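You operate a simulated robot arm through the tools that you are given. There is no shell and no other tool. Be economical: measure what you need, move in short steps, check, and stop when the job is done.

The job below is to be done with a simulated robot arm. You get a single attempt, and the scene is never put back.

Task
Put the black headset on the intercom's orange socket and open the line to the crane.
Fine: black cap on top of the radio cabinet; intercom on, that station key alone, level three.

It is judged by the outcome, as a careful person would: the job done as asked, and still so three seconds after it is handed in. It fails if anything else is knocked over, pushed out of place, dropped, spilled or broken. Lids that push on must go on centred and level and be pressed home; caps that screw on are set level and turned clockwise until they are tight.

Robot
A 7-joint arm with a two-finger parallel gripper on a trunk, on a base that drives. Base frame: it is fixed to the floor where the robot stands at the start and does not move with it; the origin is under the middle of the robot, x ahead of it, y to its left, z up; the surface under the hand at the start is at about z = 900. Lengths are in mm, angles in degrees, forces in N, time in s.
Its first joint turns from -166.0 to 166.0 degrees. Places, roughly: bridge station key [700, 0, 1400]; charger switch [600, -400, 1000]; crane station key [600, 100, 1400]; intercom level knob [700, -200, 1400]; intercom switch [700, -200, 1400]; intercom tone key [700, -100, 1400]; orange socket of the intercom [600, 0, 1400]; plug of the black headset (2x2x6 cm) [700, 200, 1100]; plug of the blue headset (2x2x6 cm) [700, 400, 1100]; plug of the yellow headset (2x2x6 cm) [700, 300, 1100]; radio dock switch [700, -700, 1000]; top of the radio cabinet [600, -100, 900]; winch station key [700, 0, 1400]; workshop station key [700, -100, 1400]. Payload 1.57 kg.
The TCP is the grasp point between the finger pads, 30 mm short of the fingertips. In the tool frame z runs along the fingers and y along their closing line. The gripper opens to 80 mm. The fingers are 17 mm wide and 12 mm thick; the gripper's body (40 by 82 mm) begins 80 mm behind the TCP.
Orientation is that of the tool frame in the base frame, as a unit quaternion [x, y, z, w]. With the fingers straight down and closing along the base's y, the tool's x points along the base's -x, its y along +y and its z along -z.

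Tools
- The arm moves only by the tool move_arm. Its argument "commands" is text: rows parted by semicolons, each of 7 numbers parted by spaces: the shift along the tool's x, y, z in mm, then the turn, a rotation vector about the tool's x, y, z in degrees, then the opening, from 0 (shut) to 1 (fully open). In form: tx ty tz rx ry rz claw; .... A call has 1 to 20 rows; each row shifts and turns the commanded pose from where the row before left it, along the tool's axes as they then stand. Rows are played at 5 a second. More than 50 mm and 8.6 degrees between two rows, or a gripper value outside its range, and nothing of the call is played. Where a pose cannot be reached the arm comes as near as it can. A force on the tool above 90 N (or 10 N above the force at the start of the call, whichever is more), or a blocked arm, ends the call early, and 0.2 s more pass. Each finger travels about 153 mm/s and halts on what it meets, pressing with about 34 N; the grip force reading is that of the motor and also rises with nothing between the fingers. The clock runs only during rows and for 0.2 s after the last one: add rows that do not move to give the fingers time. It gives the time, the measured TCP pose, the force on the tool (base axes), the opening and the grip force at its end, in the units of the frame above (readings bear some noise), with the torque about the TCP (base axes, N m) and any sound that the robot's microphone picked up.
- Cameras (640 x 400 px; columns grow to the right, rows downward): "scene" is now at [-8.9, 176.4, 1412]; the picture's right is [-0.14, -0.99, 0.00], its down [-0.13, 0.02, -0.99] and it looks along [0.98, -0.14, -0.14] (base axes); focal length 254 px, centre (320, 200). "wrist" rides on the gripper at [72, -7, -122] in the tool frame; the picture's right is [0.09, 1.00, 0.00], its down [-0.84, 0.08, -0.54] and it looks along [-0.54, 0.05, 0.84] (tool axes); focal length 238 px, centre (320, 200). There is no depth. A picture from a camera that has moved, and an enlarged one, comes with that camera's place and axes in the base frame and with its lens.
- capture(camera): a new picture of that camera. No time passes.
- roll_base(legs): drives the robot by 1 to 6 legs, each [ahead, left, turn to the left] in mm, mm and degrees, along the robot's own axes; the way and the turn of a leg run together, so that a leg with both is an arc; at most 1500 mm and 180 degrees a leg. The arm and the cameras ride along, it lands a little off, and it stops where it bumps. It gives what a move gives.
- pan_tilt(pan, tilt): turns the head with the scene camera to pan (to the left, within 143 degrees either way) and tilt (down, from -29 to 69), counted from straight ahead of the robot. It gives what a move gives.
- inspect(camera, box): a new picture of the part [left, top, right, bottom] of that camera's present view, enlarged. No time passes.
- finish_job(): hands the job in; it is judged then, once.

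Go step by step. Nothing tells you exact positions but the pictures and the camera data: compare them with the known pose of the tool, close in by small moves and look again before you grip or let go. The budget is 120 turns and 78 pictures, counting those below and the enlarged ones. Unless the task says otherwise, let go and move clear before handing in, and close with one line.

The tools are called after "Request:" by a JSON object that holds its "op" and its "data". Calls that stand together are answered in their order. move_arm: Moves the arm, as the interface text tells. Its arguments: {"type":"object","properties":{"commands":{"type":"string"}},"required":["commands"]} The other tools are called the same way: roll_base (legs) drives the base; pan_tilt (pan, tilt) turns the head that bears the scene camera; capture (camera) takes a picture; inspect (camera, box) takes an enlarged picture of a part of a camera's view; finish_job () hands the job in.

At the start:

```text
time_s: 0.0
eef_pos: [628.8, -27.8, 999.4]
tool_rot: [0.001, 1.0, 0.0, 0.0]
contact_force: [-0.2, -0.1, 0.1]
moment: [0.01, 0.02, -0.01]
gripper_width: 79.9
finger_force: 0.1
robot x, y, heading: [-0.5, -1.1, 0.1]
head pan, tilt: [-8.3, 7.8]
```

scene: 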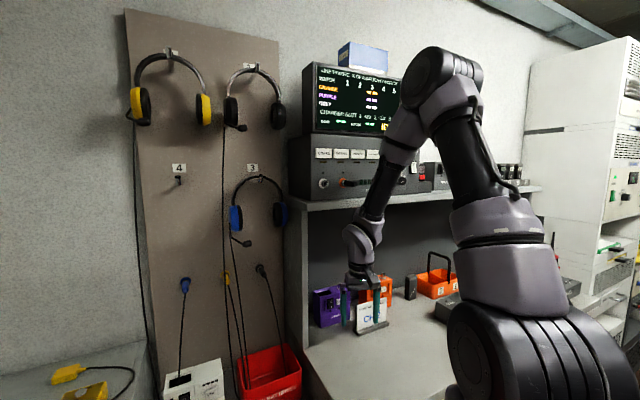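
wrist: 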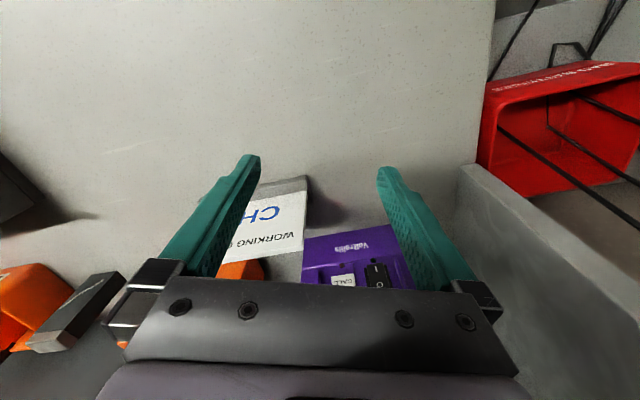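

I see the pegboard with headsets at left and the intercom at centre, partly behind the arm. I will enlarge both before moving.

Request:
{"op": "inspect", "data": {"camera": "scene", "box": [280, 50, 440, 210]}}

Request:
{"op": "inspect", "data": {"camera": "scene", "box": [120, 220, 320, 400]}}

Request:
{"op": "inspect", "data": {"camera": "scene", "box": [300, 240, 480, 360]}}

```text
2.50 times, centred on (360, 130) of scene
camera zoom: at [-8.9, 176.4, 1412.0], right [-0.14, -0.99, 0.0], down [-0.13, 0.02, -0.99], along [0.98, -0.14, -0.14], focal length 634 px, centre (220, 375)
```

zoom: 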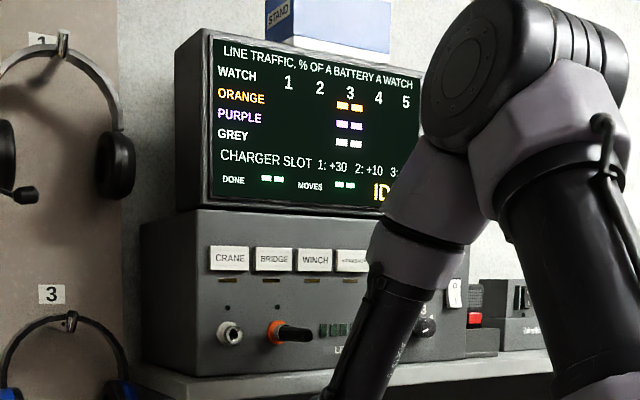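

```text
2.22 times, centred on (220, 310) of scene
camera zoom: at [-8.9, 176.4, 1412.0], right [-0.14, -0.99, 0.0], down [-0.13, 0.02, -0.99], along [0.98, -0.14, -0.14], focal length 564 px, centre (542, -44)
```

zoom: 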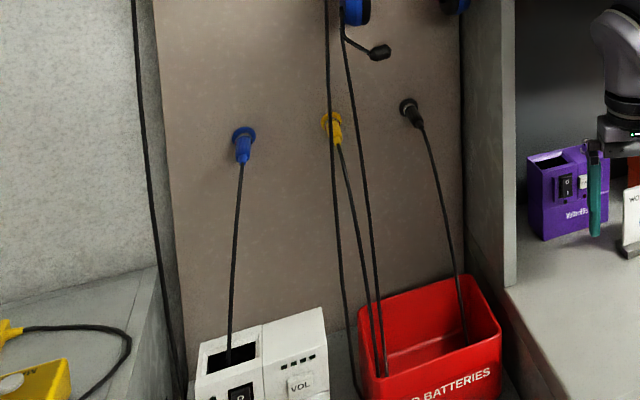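

```text
3.33 times, centred on (390, 300) of scene
camera zoom: at [-8.9, 176.4, 1412.0], right [-0.14, -0.99, 0.0], down [-0.13, 0.02, -0.99], along [0.98, -0.14, -0.14], focal length 846 px, centre (87, -133)
```

zoom: 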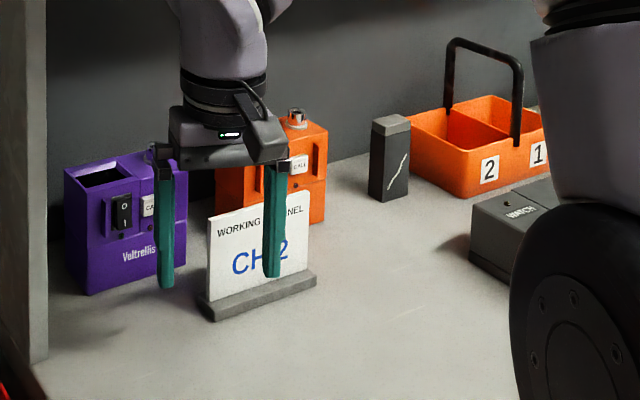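

The orange socket seems to hold a black cap, and the three parked plugs are on the board below the headsets. I'll lift the hand back and tilt it forward in steps, so the view is clear.

Request:
{"op": "move_arm", "data": {"commands": "0 0 -45 0 0 0 1;20 0 -40 0 0 0 1;30 0 -30 0 0 0 1;40 0 0 0 0 0 1;40 0 0 0 0 0 1;0 0 0 0 -8 0 1;0 0 0 0 -8 0 1;0 0 0 0 -8 0 1;0 0 0 0 -8 0 1"}}

Request:
{"op": "pan_tilt", "data": {"pan": -20, "tilt": 10}}

Request:
{"op": "capture", "data": {"camera": "scene"}}

```text
time_s: 2.0
eef_pos: [586.4, -0.0, 1171.7]
tool_rot: [-0.001, 0.961, 0.0, 0.276]
contact_force: [1.0, -0.2, 0.8]
moment: [0.01, -0.01, -0.02]
gripper_width: 80.1
finger_force: 0.0
out of reach, approached as far as the arm can: row 6, 7, 8, 9
robot x, y, heading: [0.1, -1.7, 0.1]
head pan, tilt: [-8.3, 7.8]
```

```text
time_s: 2.7
eef_pos: [586.2, -0.0, 1172.8]
tool_rot: [0.0, 0.962, 0.0, 0.274]
contact_force: [0.2, -0.4, 0.5]
moment: [0.01, -0.01, -0.01]
gripper_width: 80.1
finger_force: 0.0
robot x, y, heading: [1.5, -0.8, -0.1]
head pan, tilt: [-20.0, 10.0]
```

```text
72 pictures are left
camera scene: at [-13.2, 158.1, 1408.5], right [-0.34, -0.94, 0.0], down [-0.16, 0.06, -0.98], along [0.93, -0.34, -0.17], focal length 254 px, centre (320, 200)
```

scene: 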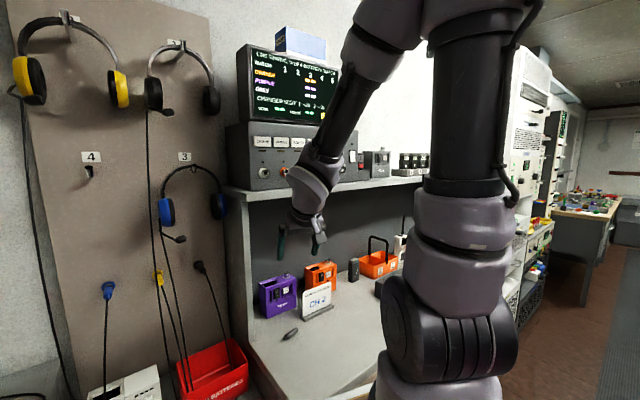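

A small object now lies on the desk that I don't recall from the first picture. I'll look closely at it and at the intercom.

Request:
{"op": "inspect", "data": {"camera": "scene", "box": [220, 100, 380, 200]}}

Request:
{"op": "inspect", "data": {"camera": "scene", "box": [240, 240, 400, 360]}}

Request:
{"op": "capture", "data": {"camera": "wrist"}}

```text
4.00 times, centred on (300, 150) of scene
camera zoom: at [-13.2, 158.1, 1408.5], right [-0.34, -0.94, 0.0], down [-0.16, 0.06, -0.98], along [0.93, -0.34, -0.17], focal length 1015 px, centre (400, 400)
```

zoom: 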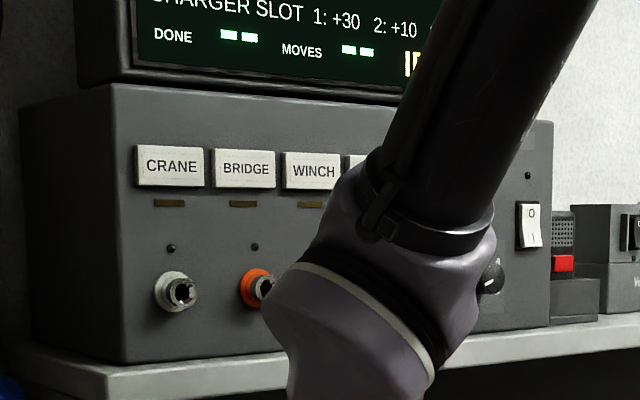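

```text
3.33 times, centred on (320, 300) of scene
camera zoom: at [-13.2, 158.1, 1408.5], right [-0.34, -0.94, 0.0], down [-0.16, 0.06, -0.98], along [0.93, -0.34, -0.17], focal length 846 px, centre (320, -133)
```

zoom: 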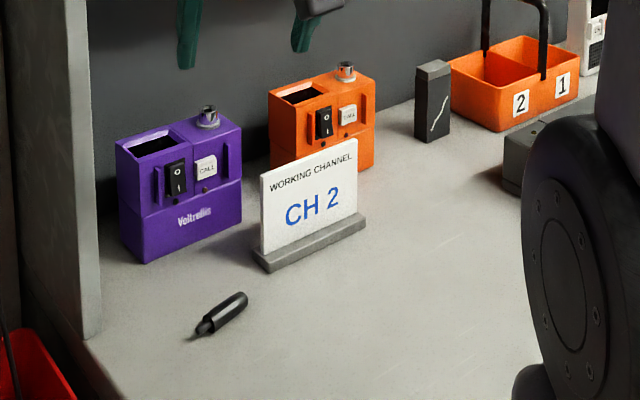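

```text
69 pictures are left
camera wrist: at [460.1, -7.2, 1237.4], right [-0.08, 1.0, -0.05], down [0.42, 0.08, 0.9], along [0.9, 0.05, -0.43], focal length 238 px, centre (320, 200)
```

wrist: 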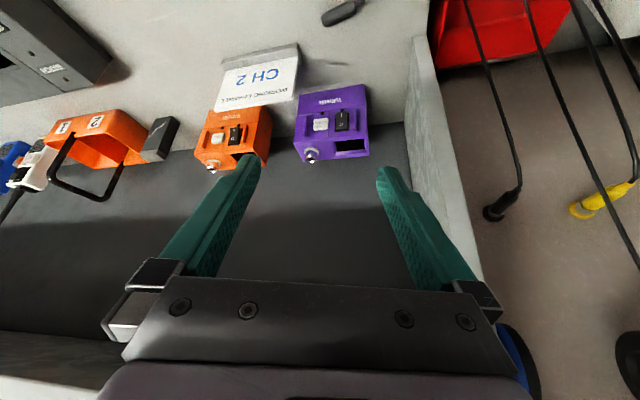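

The forearm brushed the intercom and knocked the black cap out of the orange socket; it now lies on the cabinet top near (640, 10). I'll back the base away so the arm can't touch the intercom again.

Request:
{"op": "roll_base", "data": {"legs": [[-300, 0, 0]]}}

Request:
{"op": "capture", "data": {"camera": "scene"}}

```text
time_s: 4.3
eef_pos: [383.8, 1.2, 1171.7]
tool_rot: [-0.002, 0.961, -0.001, 0.275]
contact_force: [-0.4, -0.5, -0.6]
moment: [-0.01, 0.0, 0.0]
gripper_width: 79.9
finger_force: 0.0
robot x, y, heading: [-202.5, 2.9, 0.3]
head pan, tilt: [-20.0, 10.0]
stopped in leg 1: the robot was blocked; the commanded pose is now the measured one
```

```text
68 pictures are left
camera scene: at [-215.3, 157.9, 1408.5], right [-0.34, -0.94, 0.0], down [-0.16, 0.06, -0.98], along [0.93, -0.34, -0.17], focal length 254 px, centre (320, 200)
```

scene: 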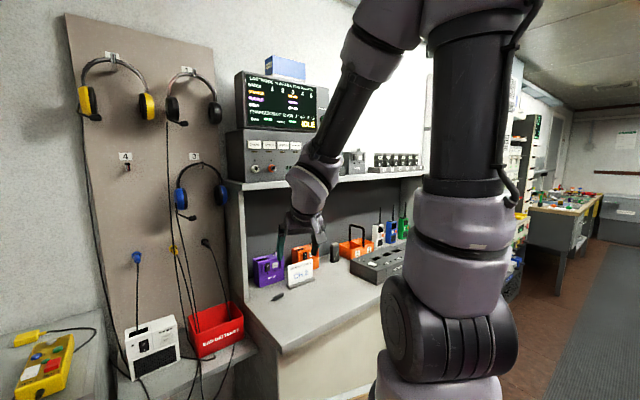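

The robot backed 200 mm and then touched something behind it. I'll ease off and look back.

Request:
{"op": "roll_base", "data": {"legs": [[20, 0, 0]]}}

Request:
{"op": "pan_tilt", "data": {"pan": 140, "tilt": 30}}

Request:
{"op": "capture", "data": {"camera": "scene"}}

```text
time_s: 5.1
eef_pos: [403.8, 0.9, 1172.6]
tool_rot: [-0.001, 0.961, 0.0, 0.275]
contact_force: [0.5, -0.1, 0.0]
moment: [-0.02, 0.02, 0.0]
gripper_width: 80.0
finger_force: 0.2
robot x, y, heading: [-180.0, 0.4, 0.2]
head pan, tilt: [-20.0, 10.0]
```

```text
time_s: 7.6
eef_pos: [405.1, 0.9, 1172.7]
tool_rot: [-0.001, 0.962, 0.001, 0.275]
contact_force: [0.3, 0.4, 0.4]
moment: [-0.01, 0.02, 0.01]
gripper_width: 80.0
finger_force: 0.1
robot x, y, heading: [-183.7, -2.0, 0.3]
head pan, tilt: [140.0, 30.0]
```

```text
67 pictures are left
camera scene: at [-352.2, 247.6, 1376.2], right [0.64, 0.77, 0.0], down [0.38, -0.32, -0.87], along [-0.66, 0.56, -0.5], focal length 254 px, centre (320, 200)
```

scene: 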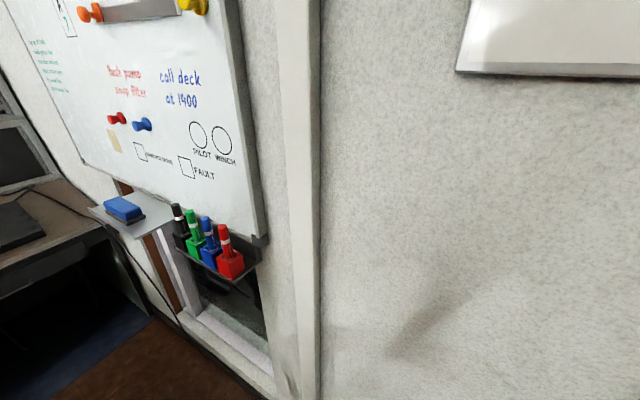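

Behind is only a wall, nothing disturbed. Next I'll swing the hand to the right while turning it to point forward, and look ahead for a clear view.

Request:
{"op": "move_arm", "data": {"commands": "-11.5 -40 9.6 0 -8 0 1;-10 -40 11 0 -8 0 1;-8.4 -40 12.4 0 -8 0 1;-6.6 -40 13.5 0 -8 0 1;-4.6 -40 14.3 0 -8 0 1;-2.6 -40 14.8 0 -8 0 1;0 -40 0 0 -8 0 1;0 0 0 0 -2 0 1"}}

Request:
{"op": "pan_tilt", "data": {"pan": 0, "tilt": 10}}

Request:
{"op": "capture", "data": {"camera": "scene"}}

```text
time_s: 9.4
eef_pos: [560.1, -274.4, 1199.1]
tool_rot: [0.0, 0.707, 0.002, 0.707]
contact_force: [-1.7, -2.9, -0.2]
moment: [0.02, 0.0, 0.31]
gripper_width: 80.3
finger_force: 0.0
out of reach, approached as far as the arm can: row 1, 2, 3, 4
robot x, y, heading: [-184.9, 1.1, 0.0]
head pan, tilt: [140.0, 30.0]
```

```text
time_s: 11.6
eef_pos: [562.5, -267.5, 1200.1]
tool_rot: [-0.005, 0.709, 0.004, 0.706]
contact_force: [-0.3, 1.1, 0.8]
moment: [0.0, -0.02, 0.01]
gripper_width: 80.0
finger_force: 0.1
robot x, y, heading: [-182.3, -3.1, 0.0]
head pan, tilt: [0.0, 10.0]
```

```text
66 pictures are left
camera scene: at [-189.8, 189.8, 1408.5], right [0.0, -1.0, 0.0], down [-0.17, 0.0, -0.98], along [0.98, 0.0, -0.17], focal length 254 px, centre (320, 200)
```

scene: 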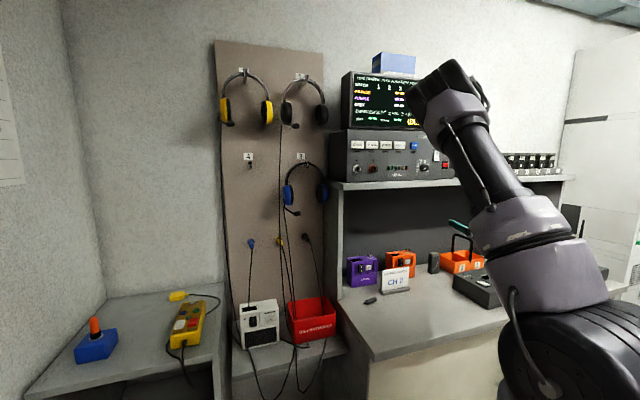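

The view is clear now. I'll enlarge the intercom and the parked plugs.

Request:
{"op": "inspect", "data": {"camera": "scene", "box": [330, 120, 460, 201]}}

Request:
{"op": "inspect", "data": {"camera": "scene", "box": [210, 200, 350, 288]}}

Request:
{"op": "inspect", "data": {"camera": "scene", "box": [330, 210, 490, 310]}}

```text
4.92 times, centred on (395, 160) of scene
camera zoom: at [-189.8, 189.8, 1408.5], right [0.0, -1.0, 0.0], down [-0.17, 0.0, -0.98], along [0.98, 0.0, -0.17], focal length 1249 px, centre (-49, 394)
```

zoom: 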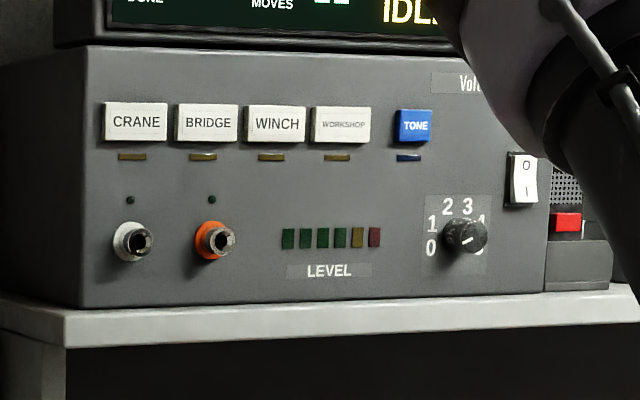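

```text
4.55 times, centred on (280, 244) of scene
camera zoom: at [-189.8, 189.8, 1408.5], right [0.0, -1.0, 0.0], down [-0.17, 0.0, -0.98], along [0.98, 0.0, -0.17], focal length 1153 px, centre (502, 0)
```

zoom: 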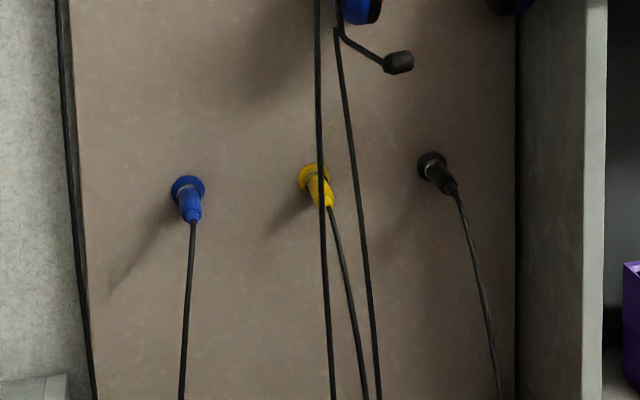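

```text
4.00 times, centred on (410, 260) of scene
camera zoom: at [-189.8, 189.8, 1408.5], right [0.0, -1.0, 0.0], down [-0.17, 0.0, -0.98], along [0.98, 0.0, -0.17], focal length 1015 px, centre (-40, -40)
```

zoom: 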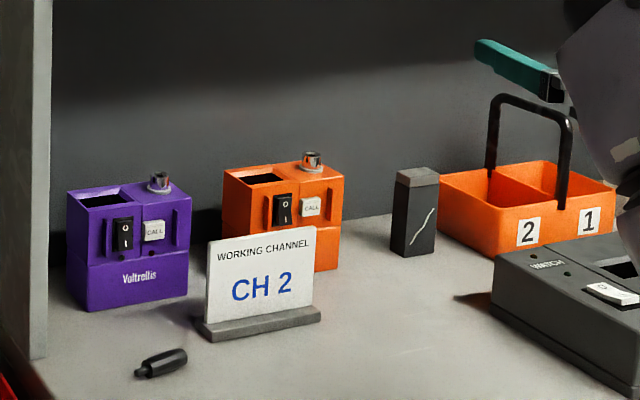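

The board with the plugs is turned about 20° toward my right, and the shelf edge is near x = 545, so I want the wrist camera above the hand. I'll pull the hand back and roll it 180°.

Request:
{"op": "move_arm", "data": {"commands": "0 0 -30 0 0 0 0.5;0 0 -30 0 0 0 0.5;0 0 0 0 0 8.5 0.5;0 0 0 0 0 8.5 0.5;0 0 0 0 0 8.5 0.5;0 0 0 0 0 8.5 0.5;0 0 0 0 0 8.5 0.5;0 0 0 0 0 8.5 0.5;0 0 0 0 0 8.5 0.5;0 0 0 0 0 8.5 0.5;0 0 0 0 0 8.5 0.5;0 0 0 0 0 8.5 0.5"}}

```text
time_s: 14.2
eef_pos: [515.8, -284.9, 1199.2]
tool_rot: [0.478, 0.522, 0.478, 0.52]
contact_force: [-0.1, -0.3, -0.1]
moment: [0.03, 0.03, 0.01]
gripper_width: 40.0
finger_force: 0.0
out of reach, approached as far as the arm can: row 2
robot x, y, heading: [-180.3, 0.5, 0.1]
head pan, tilt: [0.0, 10.0]
```

The roll works; I'll finish it and then move the base left toward the board.

Request:
{"op": "move_arm", "data": {"commands": "0 0 0 0 0 8.5 0.5;0 0 0 0 0 8.5 0.5;0 0 0 0 0 8.5 0.5;0 0 0 0 0 8.5 0.5;0 0 0 0 0 8.5 0.5;0 0 0 0 0 8.5 0.5;0 0 0 0 0 8.5 0.5;0 0 0 0 0 8.5 0.5;0 0 0 0 0 8.5 0.5;0 0 0 0 0 8.5 0.5;0 0 0 0 0 8.5 0.5;0 0 0 0 0 1.5 0.5"}}

Request:
{"op": "roll_base", "data": {"legs": [[0, 200, 0]]}}

Request:
{"op": "capture", "data": {"camera": "wrist"}}

```text
time_s: 16.8
eef_pos: [535.8, -182.3, 1323.2]
tool_rot: [0.708, 0.001, 0.706, -0.001]
contact_force: [0.3, -0.2, -0.4]
moment: [0.01, 0.04, -0.02]
gripper_width: 40.0
finger_force: 0.1
out of reach, approached as far as the arm can: row 1, 2, 3, 4, 5, 6, 7, 8
robot x, y, heading: [-182.6, -0.0, 0.2]
head pan, tilt: [0.0, 10.0]
```

```text
time_s: 18.4
eef_pos: [534.1, 20.5, 1322.5]
tool_rot: [0.708, 0.001, 0.706, 0.0]
contact_force: [0.7, 0.5, -0.5]
moment: [0.01, 0.02, -0.01]
gripper_width: 40.1
finger_force: 0.0
robot x, y, heading: [-179.5, 203.6, 0.1]
head pan, tilt: [0.0, 10.0]
```

```text
62 pictures are left
camera wrist: at [413.4, 26.8, 1394.9], right [0.0, -1.0, 0.09], down [-0.54, -0.08, -0.84], along [0.84, -0.05, -0.54], focal length 238 px, centre (320, 200)
```

wrist: 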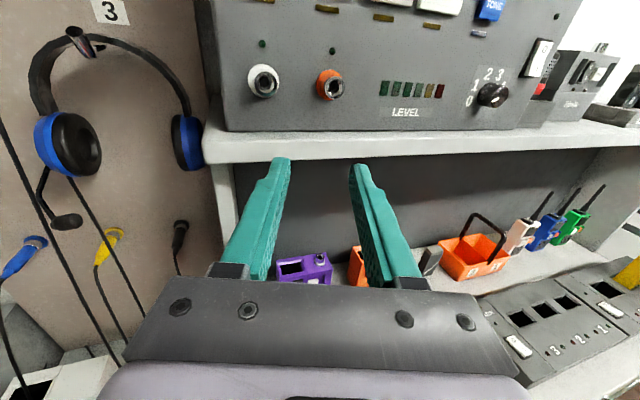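

Triangulating both views puts the orange socket near (650, 14, 1367) and the black plug's collar near (736, 249, 1104), plug pointing back at about 20°. I'll move the hand left, down and yaw it to face the plug.

Request:
{"op": "move_arm", "data": {"commands": "0 -44 0 0 0 0 0.5;0 -44 0 0 0 0 0.5;0 -44 0 0 0 0 0.5;0 -42 0 0 0 0 0.5;-44 0 0 0 0 0 0.5;-44 0 0 0 0 0 0.5;-44 0 0 0 0 0 0.5;-44 0 0 0 0 0 0.5;-42 0 0 0 0 0 0.5;0 0 0 7 0 0 0.5;0 0 0 7 0 0 0.5;0 0 0 6 0 0 0.5"}}

Request:
{"op": "capture", "data": {"camera": "wrist"}}

Request:
{"op": "capture", "data": {"camera": "scene"}}

```text
time_s: 21.0
eef_pos: [568.1, 201.6, 1113.8]
tool_rot: [0.697, 0.124, 0.695, -0.124]
contact_force: [0.3, 0.9, 0.2]
moment: [-0.07, 0.01, -0.05]
gripper_width: 40.1
finger_force: 0.0
out of reach, approached as far as the arm can: row 1, 5, 6, 7
robot x, y, heading: [-181.4, 204.0, 0.2]
head pan, tilt: [0.0, 10.0]
```

```text
61 pictures are left
camera wrist: at [450.7, 164.8, 1186.8], right [0.34, -0.93, 0.09], down [-0.48, -0.26, -0.83], along [0.8, 0.24, -0.54], focal length 238 px, centre (320, 200)
```

wrist: 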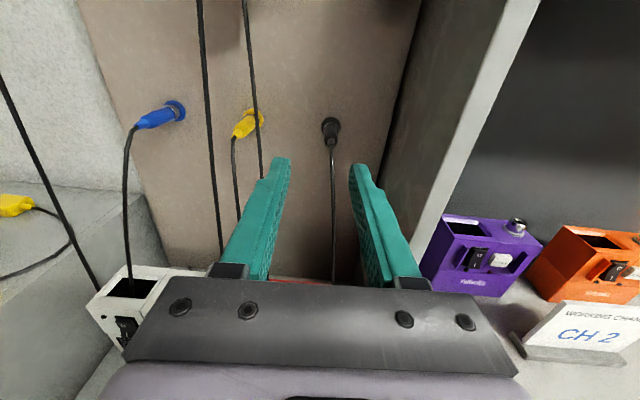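

```text
60 pictures are left
camera scene: at [-190.0, 394.5, 1408.5], right [0.0, -1.0, 0.0], down [-0.17, 0.0, -0.98], along [0.98, 0.0, -0.17], focal length 254 px, centre (320, 200)
```

scene: 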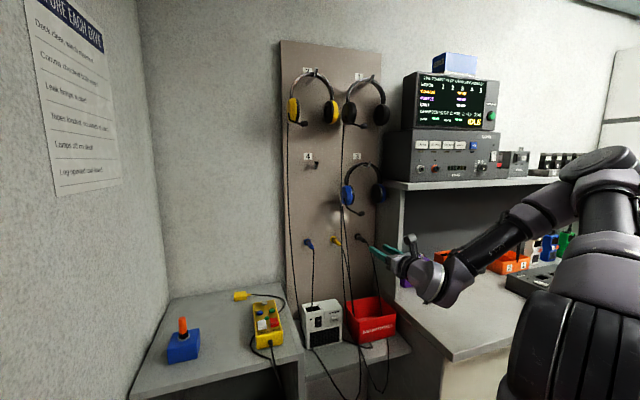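

The plug sits 14 mm to the right of the tool axis and 10 mm lower, pointing straight at the hand. I'll align, advance most of the way and check.

Request:
{"op": "move_arm", "data": {"commands": "-10 14 0 0 0 0 0.5;0 0 40 0 0 0 0.5;0 0 40 0 0 0 0.5;0 0 20 0 0 0 0.5"}}

Request:
{"op": "capture", "data": {"camera": "wrist"}}

Request:
{"op": "inspect", "data": {"camera": "scene", "box": [145, 0, 25, 190]}}

```text
time_s: 22.0
eef_pos: [665.8, 221.2, 1103.6]
tool_rot: [0.697, 0.123, 0.695, -0.123]
contact_force: [-0.3, 0.4, -0.4]
moment: [-0.02, 0.03, -0.02]
gripper_width: 39.9
finger_force: 0.1
robot x, y, heading: [-182.1, 203.0, -0.0]
head pan, tilt: [0.0, 10.0]
```

```text
59 pictures are left
camera wrist: at [550.4, 184.7, 1174.8], right [0.34, -0.93, 0.09], down [-0.48, -0.26, -0.84], along [0.8, 0.24, -0.54], focal length 238 px, centre (320, 200)
```

wrist: 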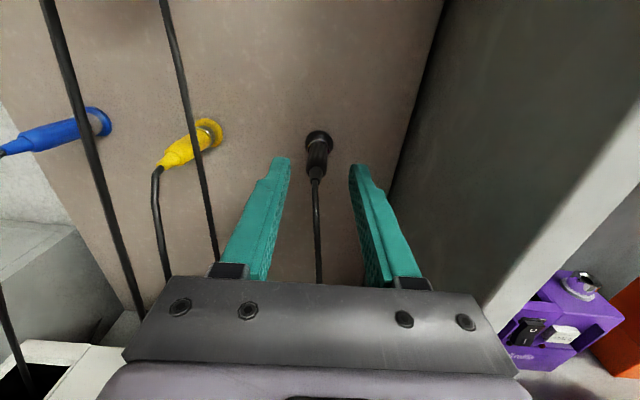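

```text
refused: the box must be [left, top, right, bottom]
```

The plug is centred sideways. I'll enlarge to check its height and tilt, and read the wall note.

Request:
{"op": "inspect", "data": {"camera": "wrist", "box": [240, 100, 400, 200]}}

Request:
{"op": "inspect", "data": {"camera": "scene", "box": [0, 0, 304, 190]}}

Request:
{"op": "inspect", "data": {"camera": "scene", "box": [340, 210, 440, 275]}}

```text
4.00 times, centred on (320, 150) of wrist
camera zoom: at [550.4, 184.7, 1174.8], right [0.34, -0.93, 0.09], down [-0.48, -0.26, -0.84], along [0.8, 0.24, -0.54], focal length 953 px, centre (320, 400)
```

zoom: 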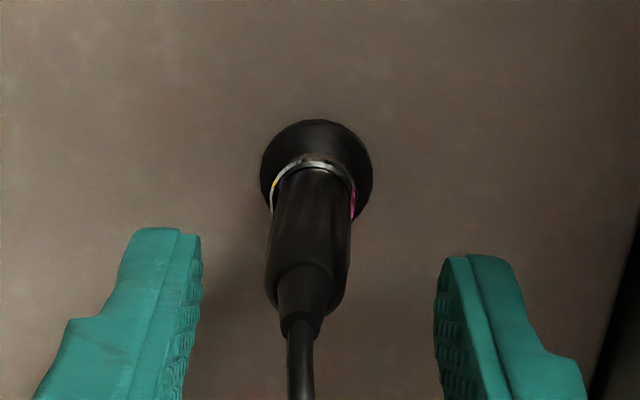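

```text
2.11 times, centred on (152, 95) of scene
camera zoom: at [-190.2, 394.2, 1408.5], right [0.0, -1.0, 0.0], down [-0.17, 0.0, -0.98], along [0.98, 0.0, -0.17], focal length 534 px, centre (674, 421)
```

zoom: 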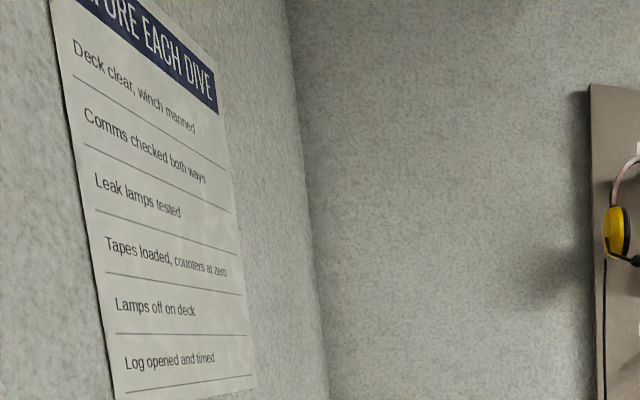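

```text
6.15 times, centred on (390, 242) of scene
camera zoom: at [-190.2, 394.2, 1408.5], right [0.0, -1.0, 0.0], down [-0.17, 0.0, -0.98], along [0.98, 0.0, -0.17], focal length 1561 px, centre (-111, -62)
```

zoom: 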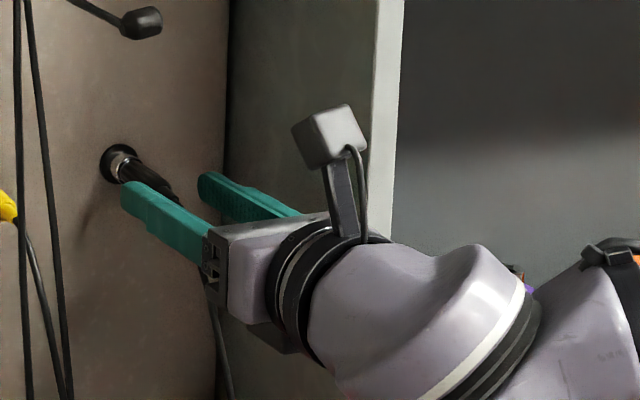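

The plug lies on the tool axis, perhaps 3 mm high, with the wide board ring behind it. I'll advance 34 mm and close on it.

Request:
{"op": "move_arm", "data": {"commands": "3 -1 18 0 0 0 0.5;0 0 16 0 0 0 0.5;0 0 0 0 0 0 0.5;0 0 0 0 0 0 0.1;0 0 0 0 0 0 0.1;0 0 0 0 0 0 0.1"}}

Request:
{"op": "inspect", "data": {"camera": "wrist", "box": [240, 100, 400, 200]}}

```text
time_s: 23.4
eef_pos: [696.7, 234.1, 1107.2]
tool_rot: [0.697, 0.123, 0.695, -0.123]
contact_force: [1.1, -1.3, -0.2]
moment: [-0.03, 0.04, -0.14]
gripper_width: 12.8
finger_force: 29.8
robot x, y, heading: [-182.5, 204.4, 0.3]
head pan, tilt: [0.0, 10.0]
```

```text
4.00 times, centred on (320, 150) of wrist
camera zoom: at [580.6, 197.3, 1178.5], right [0.34, -0.94, 0.09], down [-0.48, -0.26, -0.84], along [0.8, 0.24, -0.54], focal length 953 px, centre (320, 400)
```

zoom: 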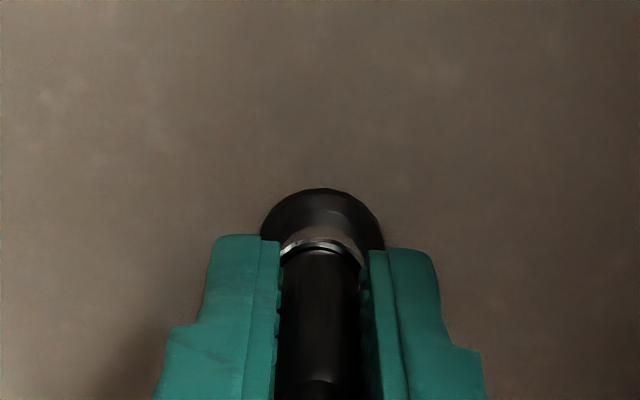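

The fingers hold the plug (12.8 mm). I'll pull it straight out.

Request:
{"op": "move_arm", "data": {"commands": "0 0 -10 0 0 0 0;0 0 -10 0 0 0 0;0 0 -15 0 0 0 0;0 0 -20 0 0 0 0;0 0 -20 0 0 0 0"}}

Request:
{"op": "capture", "data": {"camera": "wrist"}}

```text
time_s: 24.6
eef_pos: [625.8, 209.0, 1108.1]
tool_rot: [0.697, 0.124, 0.695, -0.124]
contact_force: [-0.4, 0.3, -0.2]
moment: [0.01, -0.02, 0.0]
gripper_width: 12.9
finger_force: 29.4
robot x, y, heading: [-180.7, 203.9, -0.0]
head pan, tilt: [0.0, 10.0]
```

```text
54 pictures are left
camera wrist: at [509.2, 172.2, 1179.3], right [0.34, -0.93, 0.09], down [-0.48, -0.26, -0.84], along [0.8, 0.24, -0.54], focal length 238 px, centre (320, 200)
```

wrist: 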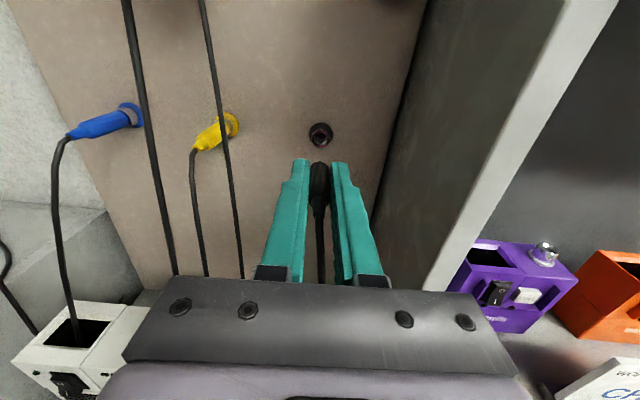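

The plug is out. I'll retreat, rise beside the shelf and straighten the yaw.

Request:
{"op": "move_arm", "data": {"commands": "0 0 -40 0 0 0 0;0 0 -40 0 0 0 0;43.5 0 0 0 0 0 0;43.5 0 0 0 0 0 0;43.5 0 0 0 0 0 0;43.5 0 0 0 0 0 0;43.5 0 0 0 0 0 0;43.5 0 0 0 0 0 0;0 0 0 -7 0 0 0;0 0 0 -7 0 0 0;0 0 0 -6.2 0 0 0"}}

Request:
{"op": "inspect", "data": {"camera": "wrist", "box": [240, 60, 560, 260]}}

Request:
{"op": "capture", "data": {"camera": "scene"}}

```text
time_s: 27.0
eef_pos: [565.5, 180.0, 1368.4]
tool_rot: [0.708, -0.001, 0.706, 0.0]
contact_force: [-0.3, 0.1, -1.1]
moment: [0.02, -0.02, 0.09]
gripper_width: 12.8
finger_force: 29.7
out of reach, approached as far as the arm can: row 3, 4
robot x, y, heading: [-181.8, 200.3, -0.1]
head pan, tilt: [0.0, 10.0]
```

```text
2.00 times, centred on (400, 160) of wrist
camera zoom: at [444.0, 186.0, 1439.9], right [0.0, -1.0, 0.09], down [-0.54, -0.07, -0.84], along [0.84, -0.05, -0.54], focal length 477 px, centre (160, 280)
```

zoom: 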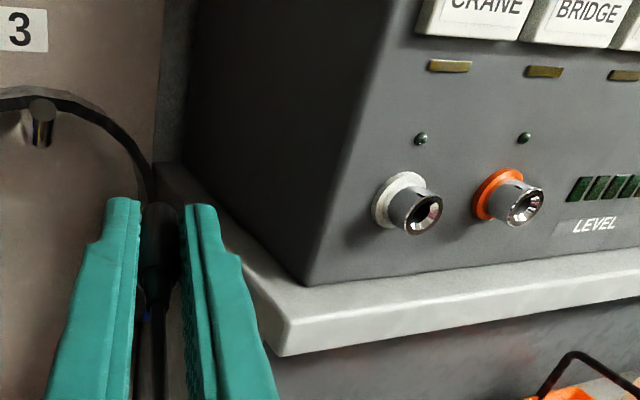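

```text
52 pictures are left
camera scene: at [-189.8, 393.6, 1408.6], right [0.0, -1.0, 0.0], down [-0.17, 0.0, -0.98], along [0.98, 0.0, -0.17], focal length 254 px, centre (320, 200)
```

scene: 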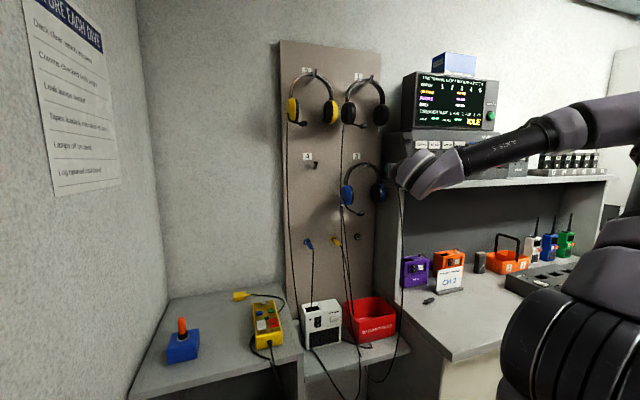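

The intercom face is also turned roughly 20°, with the orange socket's ring near (668, 11, 1365). I'll slide right, staying clear of the grey socket, then yaw to face the panel and look.

Request:
{"op": "move_arm", "data": {"commands": "0 0 -25 0 0 0 0;0 40 0 0 0 0 0;0 40 0 0 0 0 0;0 40 0 0 0 0 0;0 40 0 0 0 0 0;0 46 0 0 0 0 0;0 0 5 6 0 0 0;0 0 5 6 0 0 0;0 0 5 6 0 0 0"}}

Request:
{"op": "capture", "data": {"camera": "wrist"}}

Request:
{"op": "capture", "data": {"camera": "scene"}}

```text
time_s: 29.0
eef_pos: [555.7, -23.9, 1365.7]
tool_rot: [0.699, 0.111, 0.698, -0.111]
contact_force: [0.9, 0.2, -0.3]
moment: [-0.01, 0.0, -0.03]
gripper_width: 12.8
finger_force: 30.3
robot x, y, heading: [-178.8, 203.8, 0.3]
head pan, tilt: [0.0, 10.0]
```

```text
51 pictures are left
camera wrist: at [437.2, -55.3, 1439.0], right [0.31, -0.95, 0.09], down [-0.49, -0.24, -0.84], along [0.81, 0.21, -0.54], focal length 238 px, centre (320, 200)
```

wrist: 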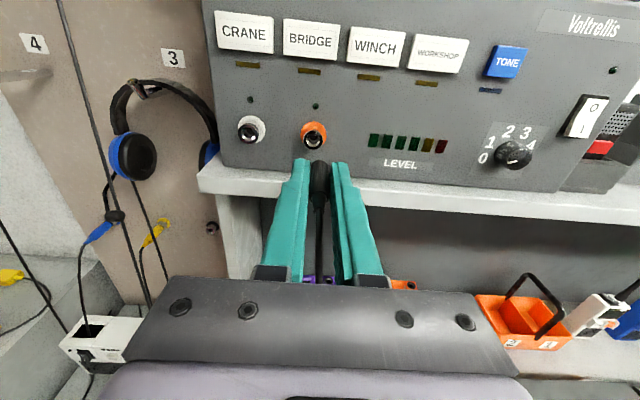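

```text
50 pictures are left
camera scene: at [-190.1, 394.3, 1408.5], right [0.0, -1.0, 0.0], down [-0.17, 0.0, -0.98], along [0.98, 0.0, -0.17], focal length 254 px, centre (320, 200)
```

scene: 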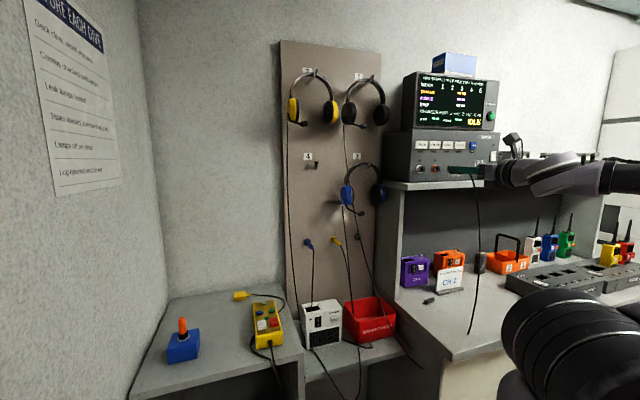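

The panel is now square to the hand (yaw about 18° is right). I'll enlarge the socket and plug tip for fine alignment and any key marks.

Request:
{"op": "inspect", "data": {"camera": "wrist", "box": [256, 100, 384, 180]}}

Request:
{"op": "inspect", "data": {"camera": "scene", "box": [400, 140, 496, 200]}}

```text
5.00 times, centred on (320, 140) of wrist
camera zoom: at [437.2, -55.3, 1439.0], right [0.31, -0.95, 0.09], down [-0.49, -0.24, -0.84], along [0.81, 0.21, -0.54], focal length 1192 px, centre (320, 500)
```

zoom: 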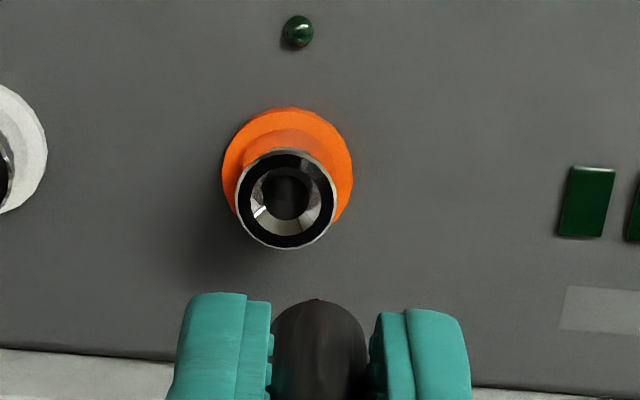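

```text
6.67 times, centred on (448, 170) of scene
camera zoom: at [-190.1, 394.3, 1408.5], right [0.0, -1.0, 0.0], down [-0.17, 0.0, -0.98], along [0.98, 0.0, -0.17], focal length 1691 px, centre (-533, 400)
```

zoom: 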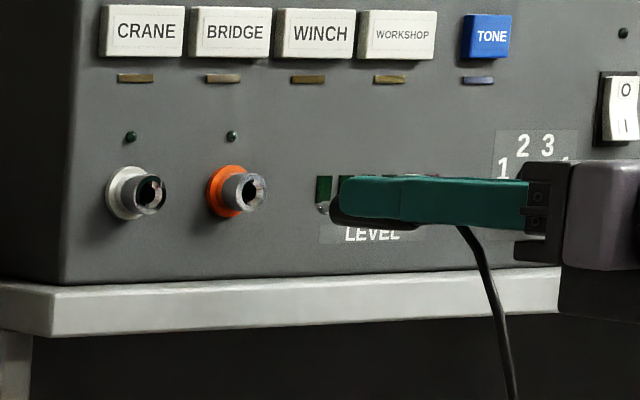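

The socket mouth is near (641, 10, 1367): 6 mm left, 1 mm up and about 92 mm ahead of the TCP. I'll align and advance 42 mm, then recheck.

Request:
{"op": "move_arm", "data": {"commands": "1 -6 0 0 0 0 0;0 0 21 0 0 0 0;0 0 21 0 0 0 0;0 0 0 0 0 0 0"}}

Request:
{"op": "inspect", "data": {"camera": "wrist", "box": [256, 110, 384, 190]}}

Request:
{"op": "inspect", "data": {"camera": "scene", "box": [410, 150, 474, 190]}}

```text
time_s: 30.0
eef_pos: [592.9, -5.0, 1370.0]
tool_rot: [0.699, 0.11, 0.698, -0.11]
contact_force: [-0.4, 1.2, 8.1]
moment: [0.1, -0.41, 0.11]
gripper_width: 12.9
finger_force: 29.4
robot x, y, heading: [-180.9, 200.3, 0.1]
head pan, tilt: [0.0, 10.0]
```

```text
5.00 times, centred on (320, 150) of wrist
camera zoom: at [475.4, -36.5, 1442.3], right [0.31, -0.95, 0.09], down [-0.49, -0.24, -0.84], along [0.81, 0.21, -0.54], focal length 1192 px, centre (320, 450)
```

zoom: 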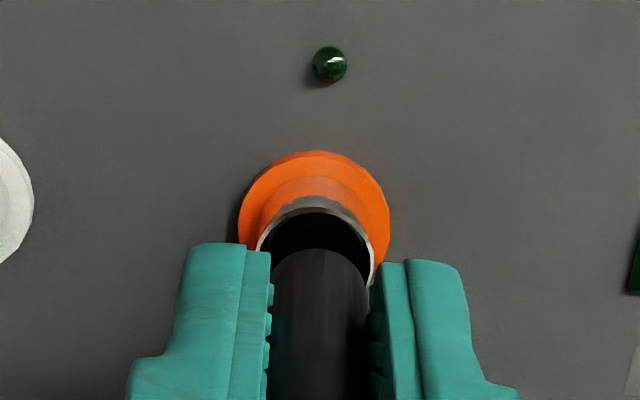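

```text
10.00 times, centred on (442, 170) of scene
camera zoom: at [-190.4, 394.2, 1408.5], right [0.0, -1.0, 0.0], down [-0.17, 0.0, -0.98], along [0.98, 0.0, -0.17], focal length 2537 px, centre (-900, 500)
```

zoom: 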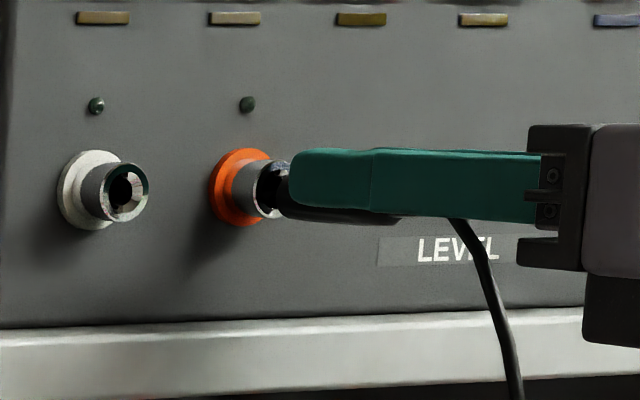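

The plug's nose has entered the socket's mouth but presses on the lower lip (8 N upward). I'll raise about 3 mm to relieve it and read the force.

Request:
{"op": "move_arm", "data": {"commands": "3 0 0 0 0 0 0;0 0 0 0 0 0 0"}}

```text
time_s: 30.6
eef_pos: [592.4, -4.4, 1372.8]
tool_rot: [0.7, 0.111, 0.697, -0.111]
contact_force: [-1.2, -0.2, 0.2]
moment: [-0.02, -0.01, 0.02]
gripper_width: 12.9
finger_force: 29.6
robot x, y, heading: [-183.8, 201.9, 0.1]
head pan, tilt: [0.0, 10.0]
```

Force is now nil. A closer look at the alignment before pushing.

Request:
{"op": "inspect", "data": {"camera": "scene", "box": [418, 155, 466, 185]}}

Request:
{"op": "inspect", "data": {"camera": "wrist", "box": [280, 130, 360, 180]}}

```text
13.33 times, centred on (442, 170) of scene
camera zoom: at [-190.0, 394.1, 1408.5], right [0.0, -1.0, 0.0], down [-0.17, 0.0, -0.98], along [0.98, 0.0, -0.17], focal length 3383 px, centre (-1307, 600)
```

zoom: 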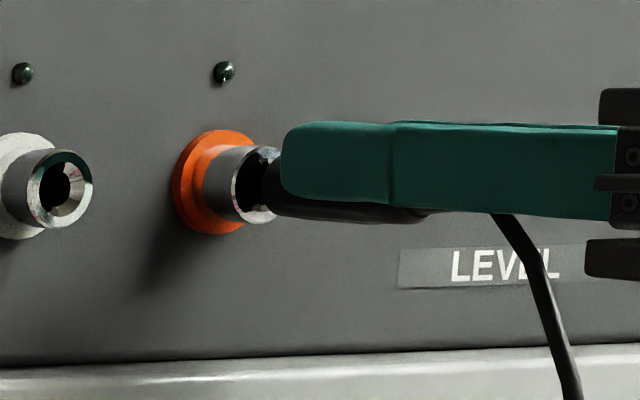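

```text
8.00 times, centred on (320, 155) of wrist
camera zoom: at [475.5, -36.6, 1444.6], right [0.31, -0.95, 0.09], down [-0.49, -0.24, -0.84], along [0.81, 0.21, -0.54], focal length 1907 px, centre (320, 560)
```

zoom: 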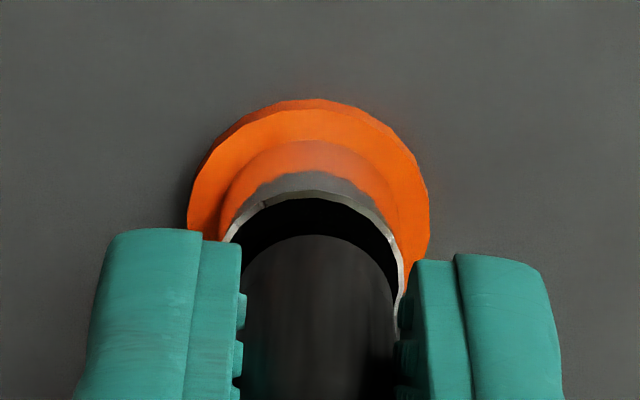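

Plug and socket look concentric. I'll push in by small steps.

Request:
{"op": "move_arm", "data": {"commands": "0 0 4 0 0 0 0;0 0 4 0 0 0 0;0 0 0 0 0 0 0"}}

Request:
{"op": "inspect", "data": {"camera": "scene", "box": [418, 155, 466, 185]}}

```text
time_s: 31.4
eef_pos: [599.5, -2.5, 1371.3]
tool_rot: [0.7, 0.111, 0.697, -0.11]
contact_force: [-8.8, -0.2, 1.5]
moment: [-0.01, -0.01, 0.2]
gripper_width: 13.1
finger_force: 29.9
robot x, y, heading: [-182.6, 200.3, -0.0]
head pan, tilt: [0.0, 10.0]
```

```text
13.33 times, centred on (442, 170) of scene
camera zoom: at [-190.6, 394.1, 1408.5], right [0.0, -1.0, 0.0], down [-0.17, 0.0, -0.98], along [0.98, 0.0, -0.17], focal length 3383 px, centre (-1307, 600)
```

zoom: 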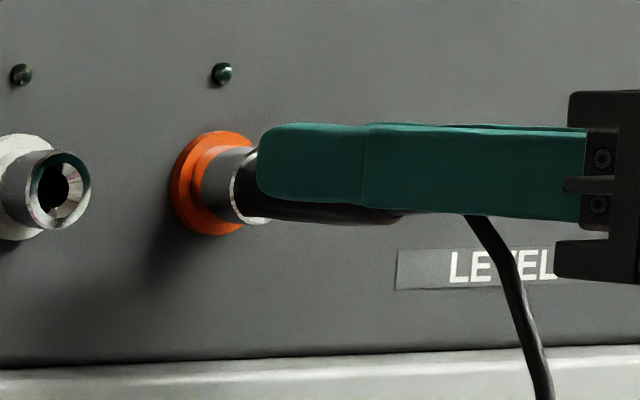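

The plug is entering with about 9 N of resistance. I keep pushing gently.

Request:
{"op": "move_arm", "data": {"commands": "0 0 4 0 0 0 0;0 0 3 0 0 0 0;0 0 0 0 0 0 0"}}

```text
time_s: 32.2
eef_pos: [606.6, -0.5, 1372.3]
tool_rot: [0.699, 0.109, 0.698, -0.109]
contact_force: [-15.6, -5.9, 1.7]
moment: [-0.04, 0.14, -0.05]
gripper_width: 13.3
finger_force: 30.1
robot x, y, heading: [-182.3, 202.6, 0.0]
head pan, tilt: [0.0, 10.0]
```

Request:
{"op": "move_arm", "data": {"commands": "0 0 3 0 0 0 0;0 0 3 0 0 0 0;0 0 0 0 0 0 0"}}

Request:
{"op": "inspect", "data": {"camera": "wrist", "box": [272, 120, 368, 180]}}

Request:
{"op": "inspect", "data": {"camera": "scene", "box": [400, 60, 496, 190]}}

```text
time_s: 33.2
eef_pos: [607.8, -1.1, 1372.6]
tool_rot: [0.699, 0.109, 0.698, -0.11]
contact_force: [-54.8, -19.4, 3.6]
moment: [-0.05, 0.32, -1.19]
gripper_width: 8.4
finger_force: 27.5
robot x, y, heading: [-185.4, 200.5, 0.0]
head pan, tilt: [0.0, 10.0]
stopped in row 3: the force on the tool passed its limit at 92 N (the readings are from after the stop); the commanded pose is now the measured one
```

```text
6.67 times, centred on (320, 150) of wrist
camera zoom: at [489.1, -32.0, 1444.8], right [0.31, -0.95, 0.09], down [-0.49, -0.24, -0.84], along [0.81, 0.21, -0.54], focal length 1589 px, centre (320, 533)
```

zoom: 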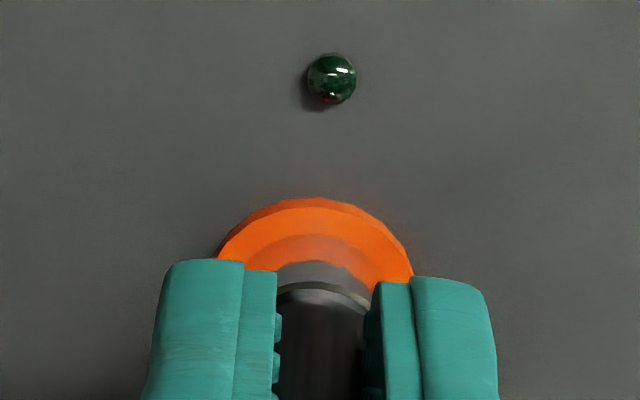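

```text
3.08 times, centred on (448, 125) of scene
camera zoom: at [-194.2, 393.1, 1408.6], right [0.0, -1.0, 0.0], down [-0.17, 0.0, -0.99], along [0.99, 0.0, -0.17], focal length 781 px, centre (-74, 431)
```

zoom: 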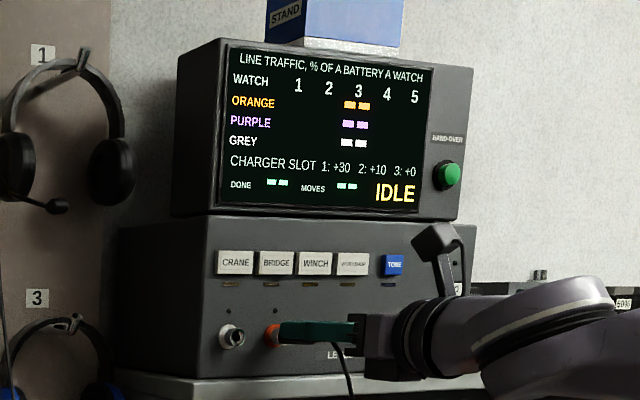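

The plug's body now meets the socket's rim and resistance rose sharply, so it looks seated. I'll release, back off and look.

Request:
{"op": "move_arm", "data": {"commands": "0 0 -2 0 0 0 0.1;0 0 0 0 0 0 0.5;0 0 0 0 0 0 0.5;0 0 -30 0 0 0 0.5;0 0 -40 0 0 0 0.5"}}

Request:
{"op": "inspect", "data": {"camera": "wrist", "box": [240, 80, 400, 180]}}

Request:
{"op": "inspect", "data": {"camera": "scene", "box": [394, 130, 490, 190]}}

```text
time_s: 34.4
eef_pos: [546.0, -20.7, 1371.4]
tool_rot: [0.7, 0.111, 0.696, -0.111]
contact_force: [-0.2, 0.1, -0.5]
moment: [0.0, -0.04, -0.03]
gripper_width: 40.1
finger_force: 0.0
robot x, y, heading: [-187.0, 206.3, 0.3]
head pan, tilt: [0.0, 10.0]
```

```text
4.00 times, centred on (320, 130) of wrist
camera zoom: at [427.1, -52.2, 1443.6], right [0.31, -0.95, 0.09], down [-0.5, -0.24, -0.83], along [0.81, 0.21, -0.54], focal length 953 px, centre (320, 480)
```

zoom: 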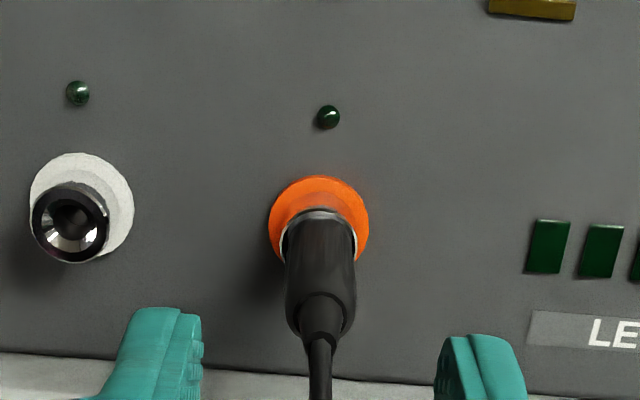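

```text
6.67 times, centred on (442, 160) of scene
camera zoom: at [-190.1, 394.1, 1408.5], right [0.0, -1.0, 0.0], down [-0.17, 0.0, -0.98], along [0.98, 0.0, -0.17], focal length 1691 px, centre (-493, 467)
```

zoom: 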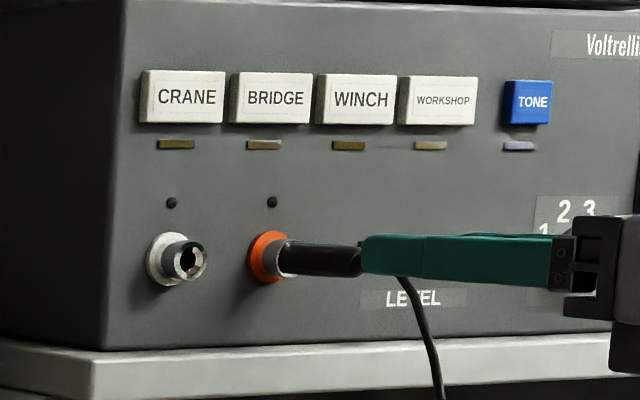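

The plug sits in the orange socket up to its rim. Next I'll back clear of the cord and shift the base right to see the level knob and switch.

Request:
{"op": "move_arm", "data": {"commands": "0 0 -40 0 0 0 0.5;0 0 0 0 0 0 0"}}

Request:
{"op": "roll_base", "data": {"legs": [[0, -200, 0]]}}

Request:
{"op": "capture", "data": {"camera": "wrist"}}

Request:
{"op": "capture", "data": {"camera": "scene"}}

```text
time_s: 35.0
eef_pos: [506.1, -32.5, 1371.1]
tool_rot: [0.7, 0.11, 0.697, -0.111]
contact_force: [-0.3, 0.1, 0.2]
moment: [-0.01, 0.0, 0.01]
gripper_width: 0.0
finger_force: 21.2
robot x, y, heading: [-183.4, 204.2, 0.2]
head pan, tilt: [0.0, 10.0]
```

```text
time_s: 36.6
eef_pos: [506.6, -232.6, 1370.4]
tool_rot: [0.701, 0.11, 0.696, -0.111]
contact_force: [0.8, 0.1, 0.3]
moment: [0.04, 0.0, 0.0]
gripper_width: 0.0
finger_force: 21.4
robot x, y, heading: [-178.7, 0.8, -0.2]
head pan, tilt: [0.0, 10.0]
```

```text
38 pictures are left
camera wrist: at [388.3, -265.1, 1442.8], right [0.31, -0.95, 0.09], down [-0.5, -0.24, -0.83], along [0.81, 0.21, -0.54], focal length 238 px, centre (320, 200)
```

wrist: 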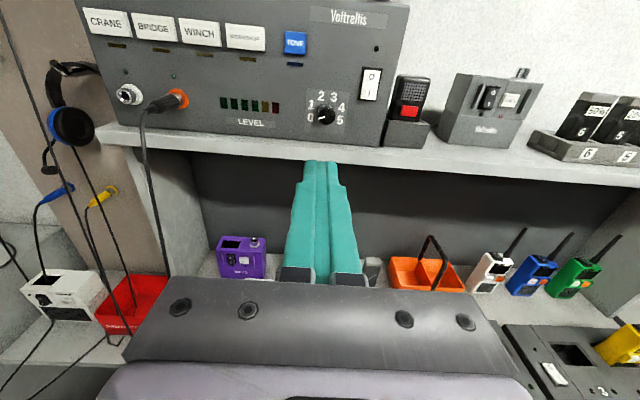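

```text
37 pictures are left
camera scene: at [-190.4, 193.0, 1408.5], right [0.0, -1.0, 0.0], down [-0.17, 0.0, -0.98], along [0.98, 0.0, -0.17], focal length 254 px, centre (320, 200)
```

scene: 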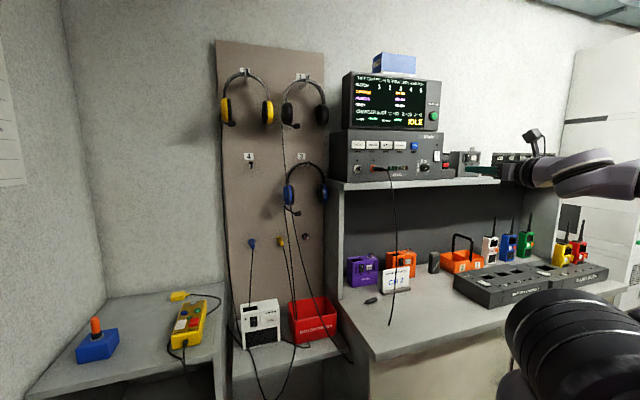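

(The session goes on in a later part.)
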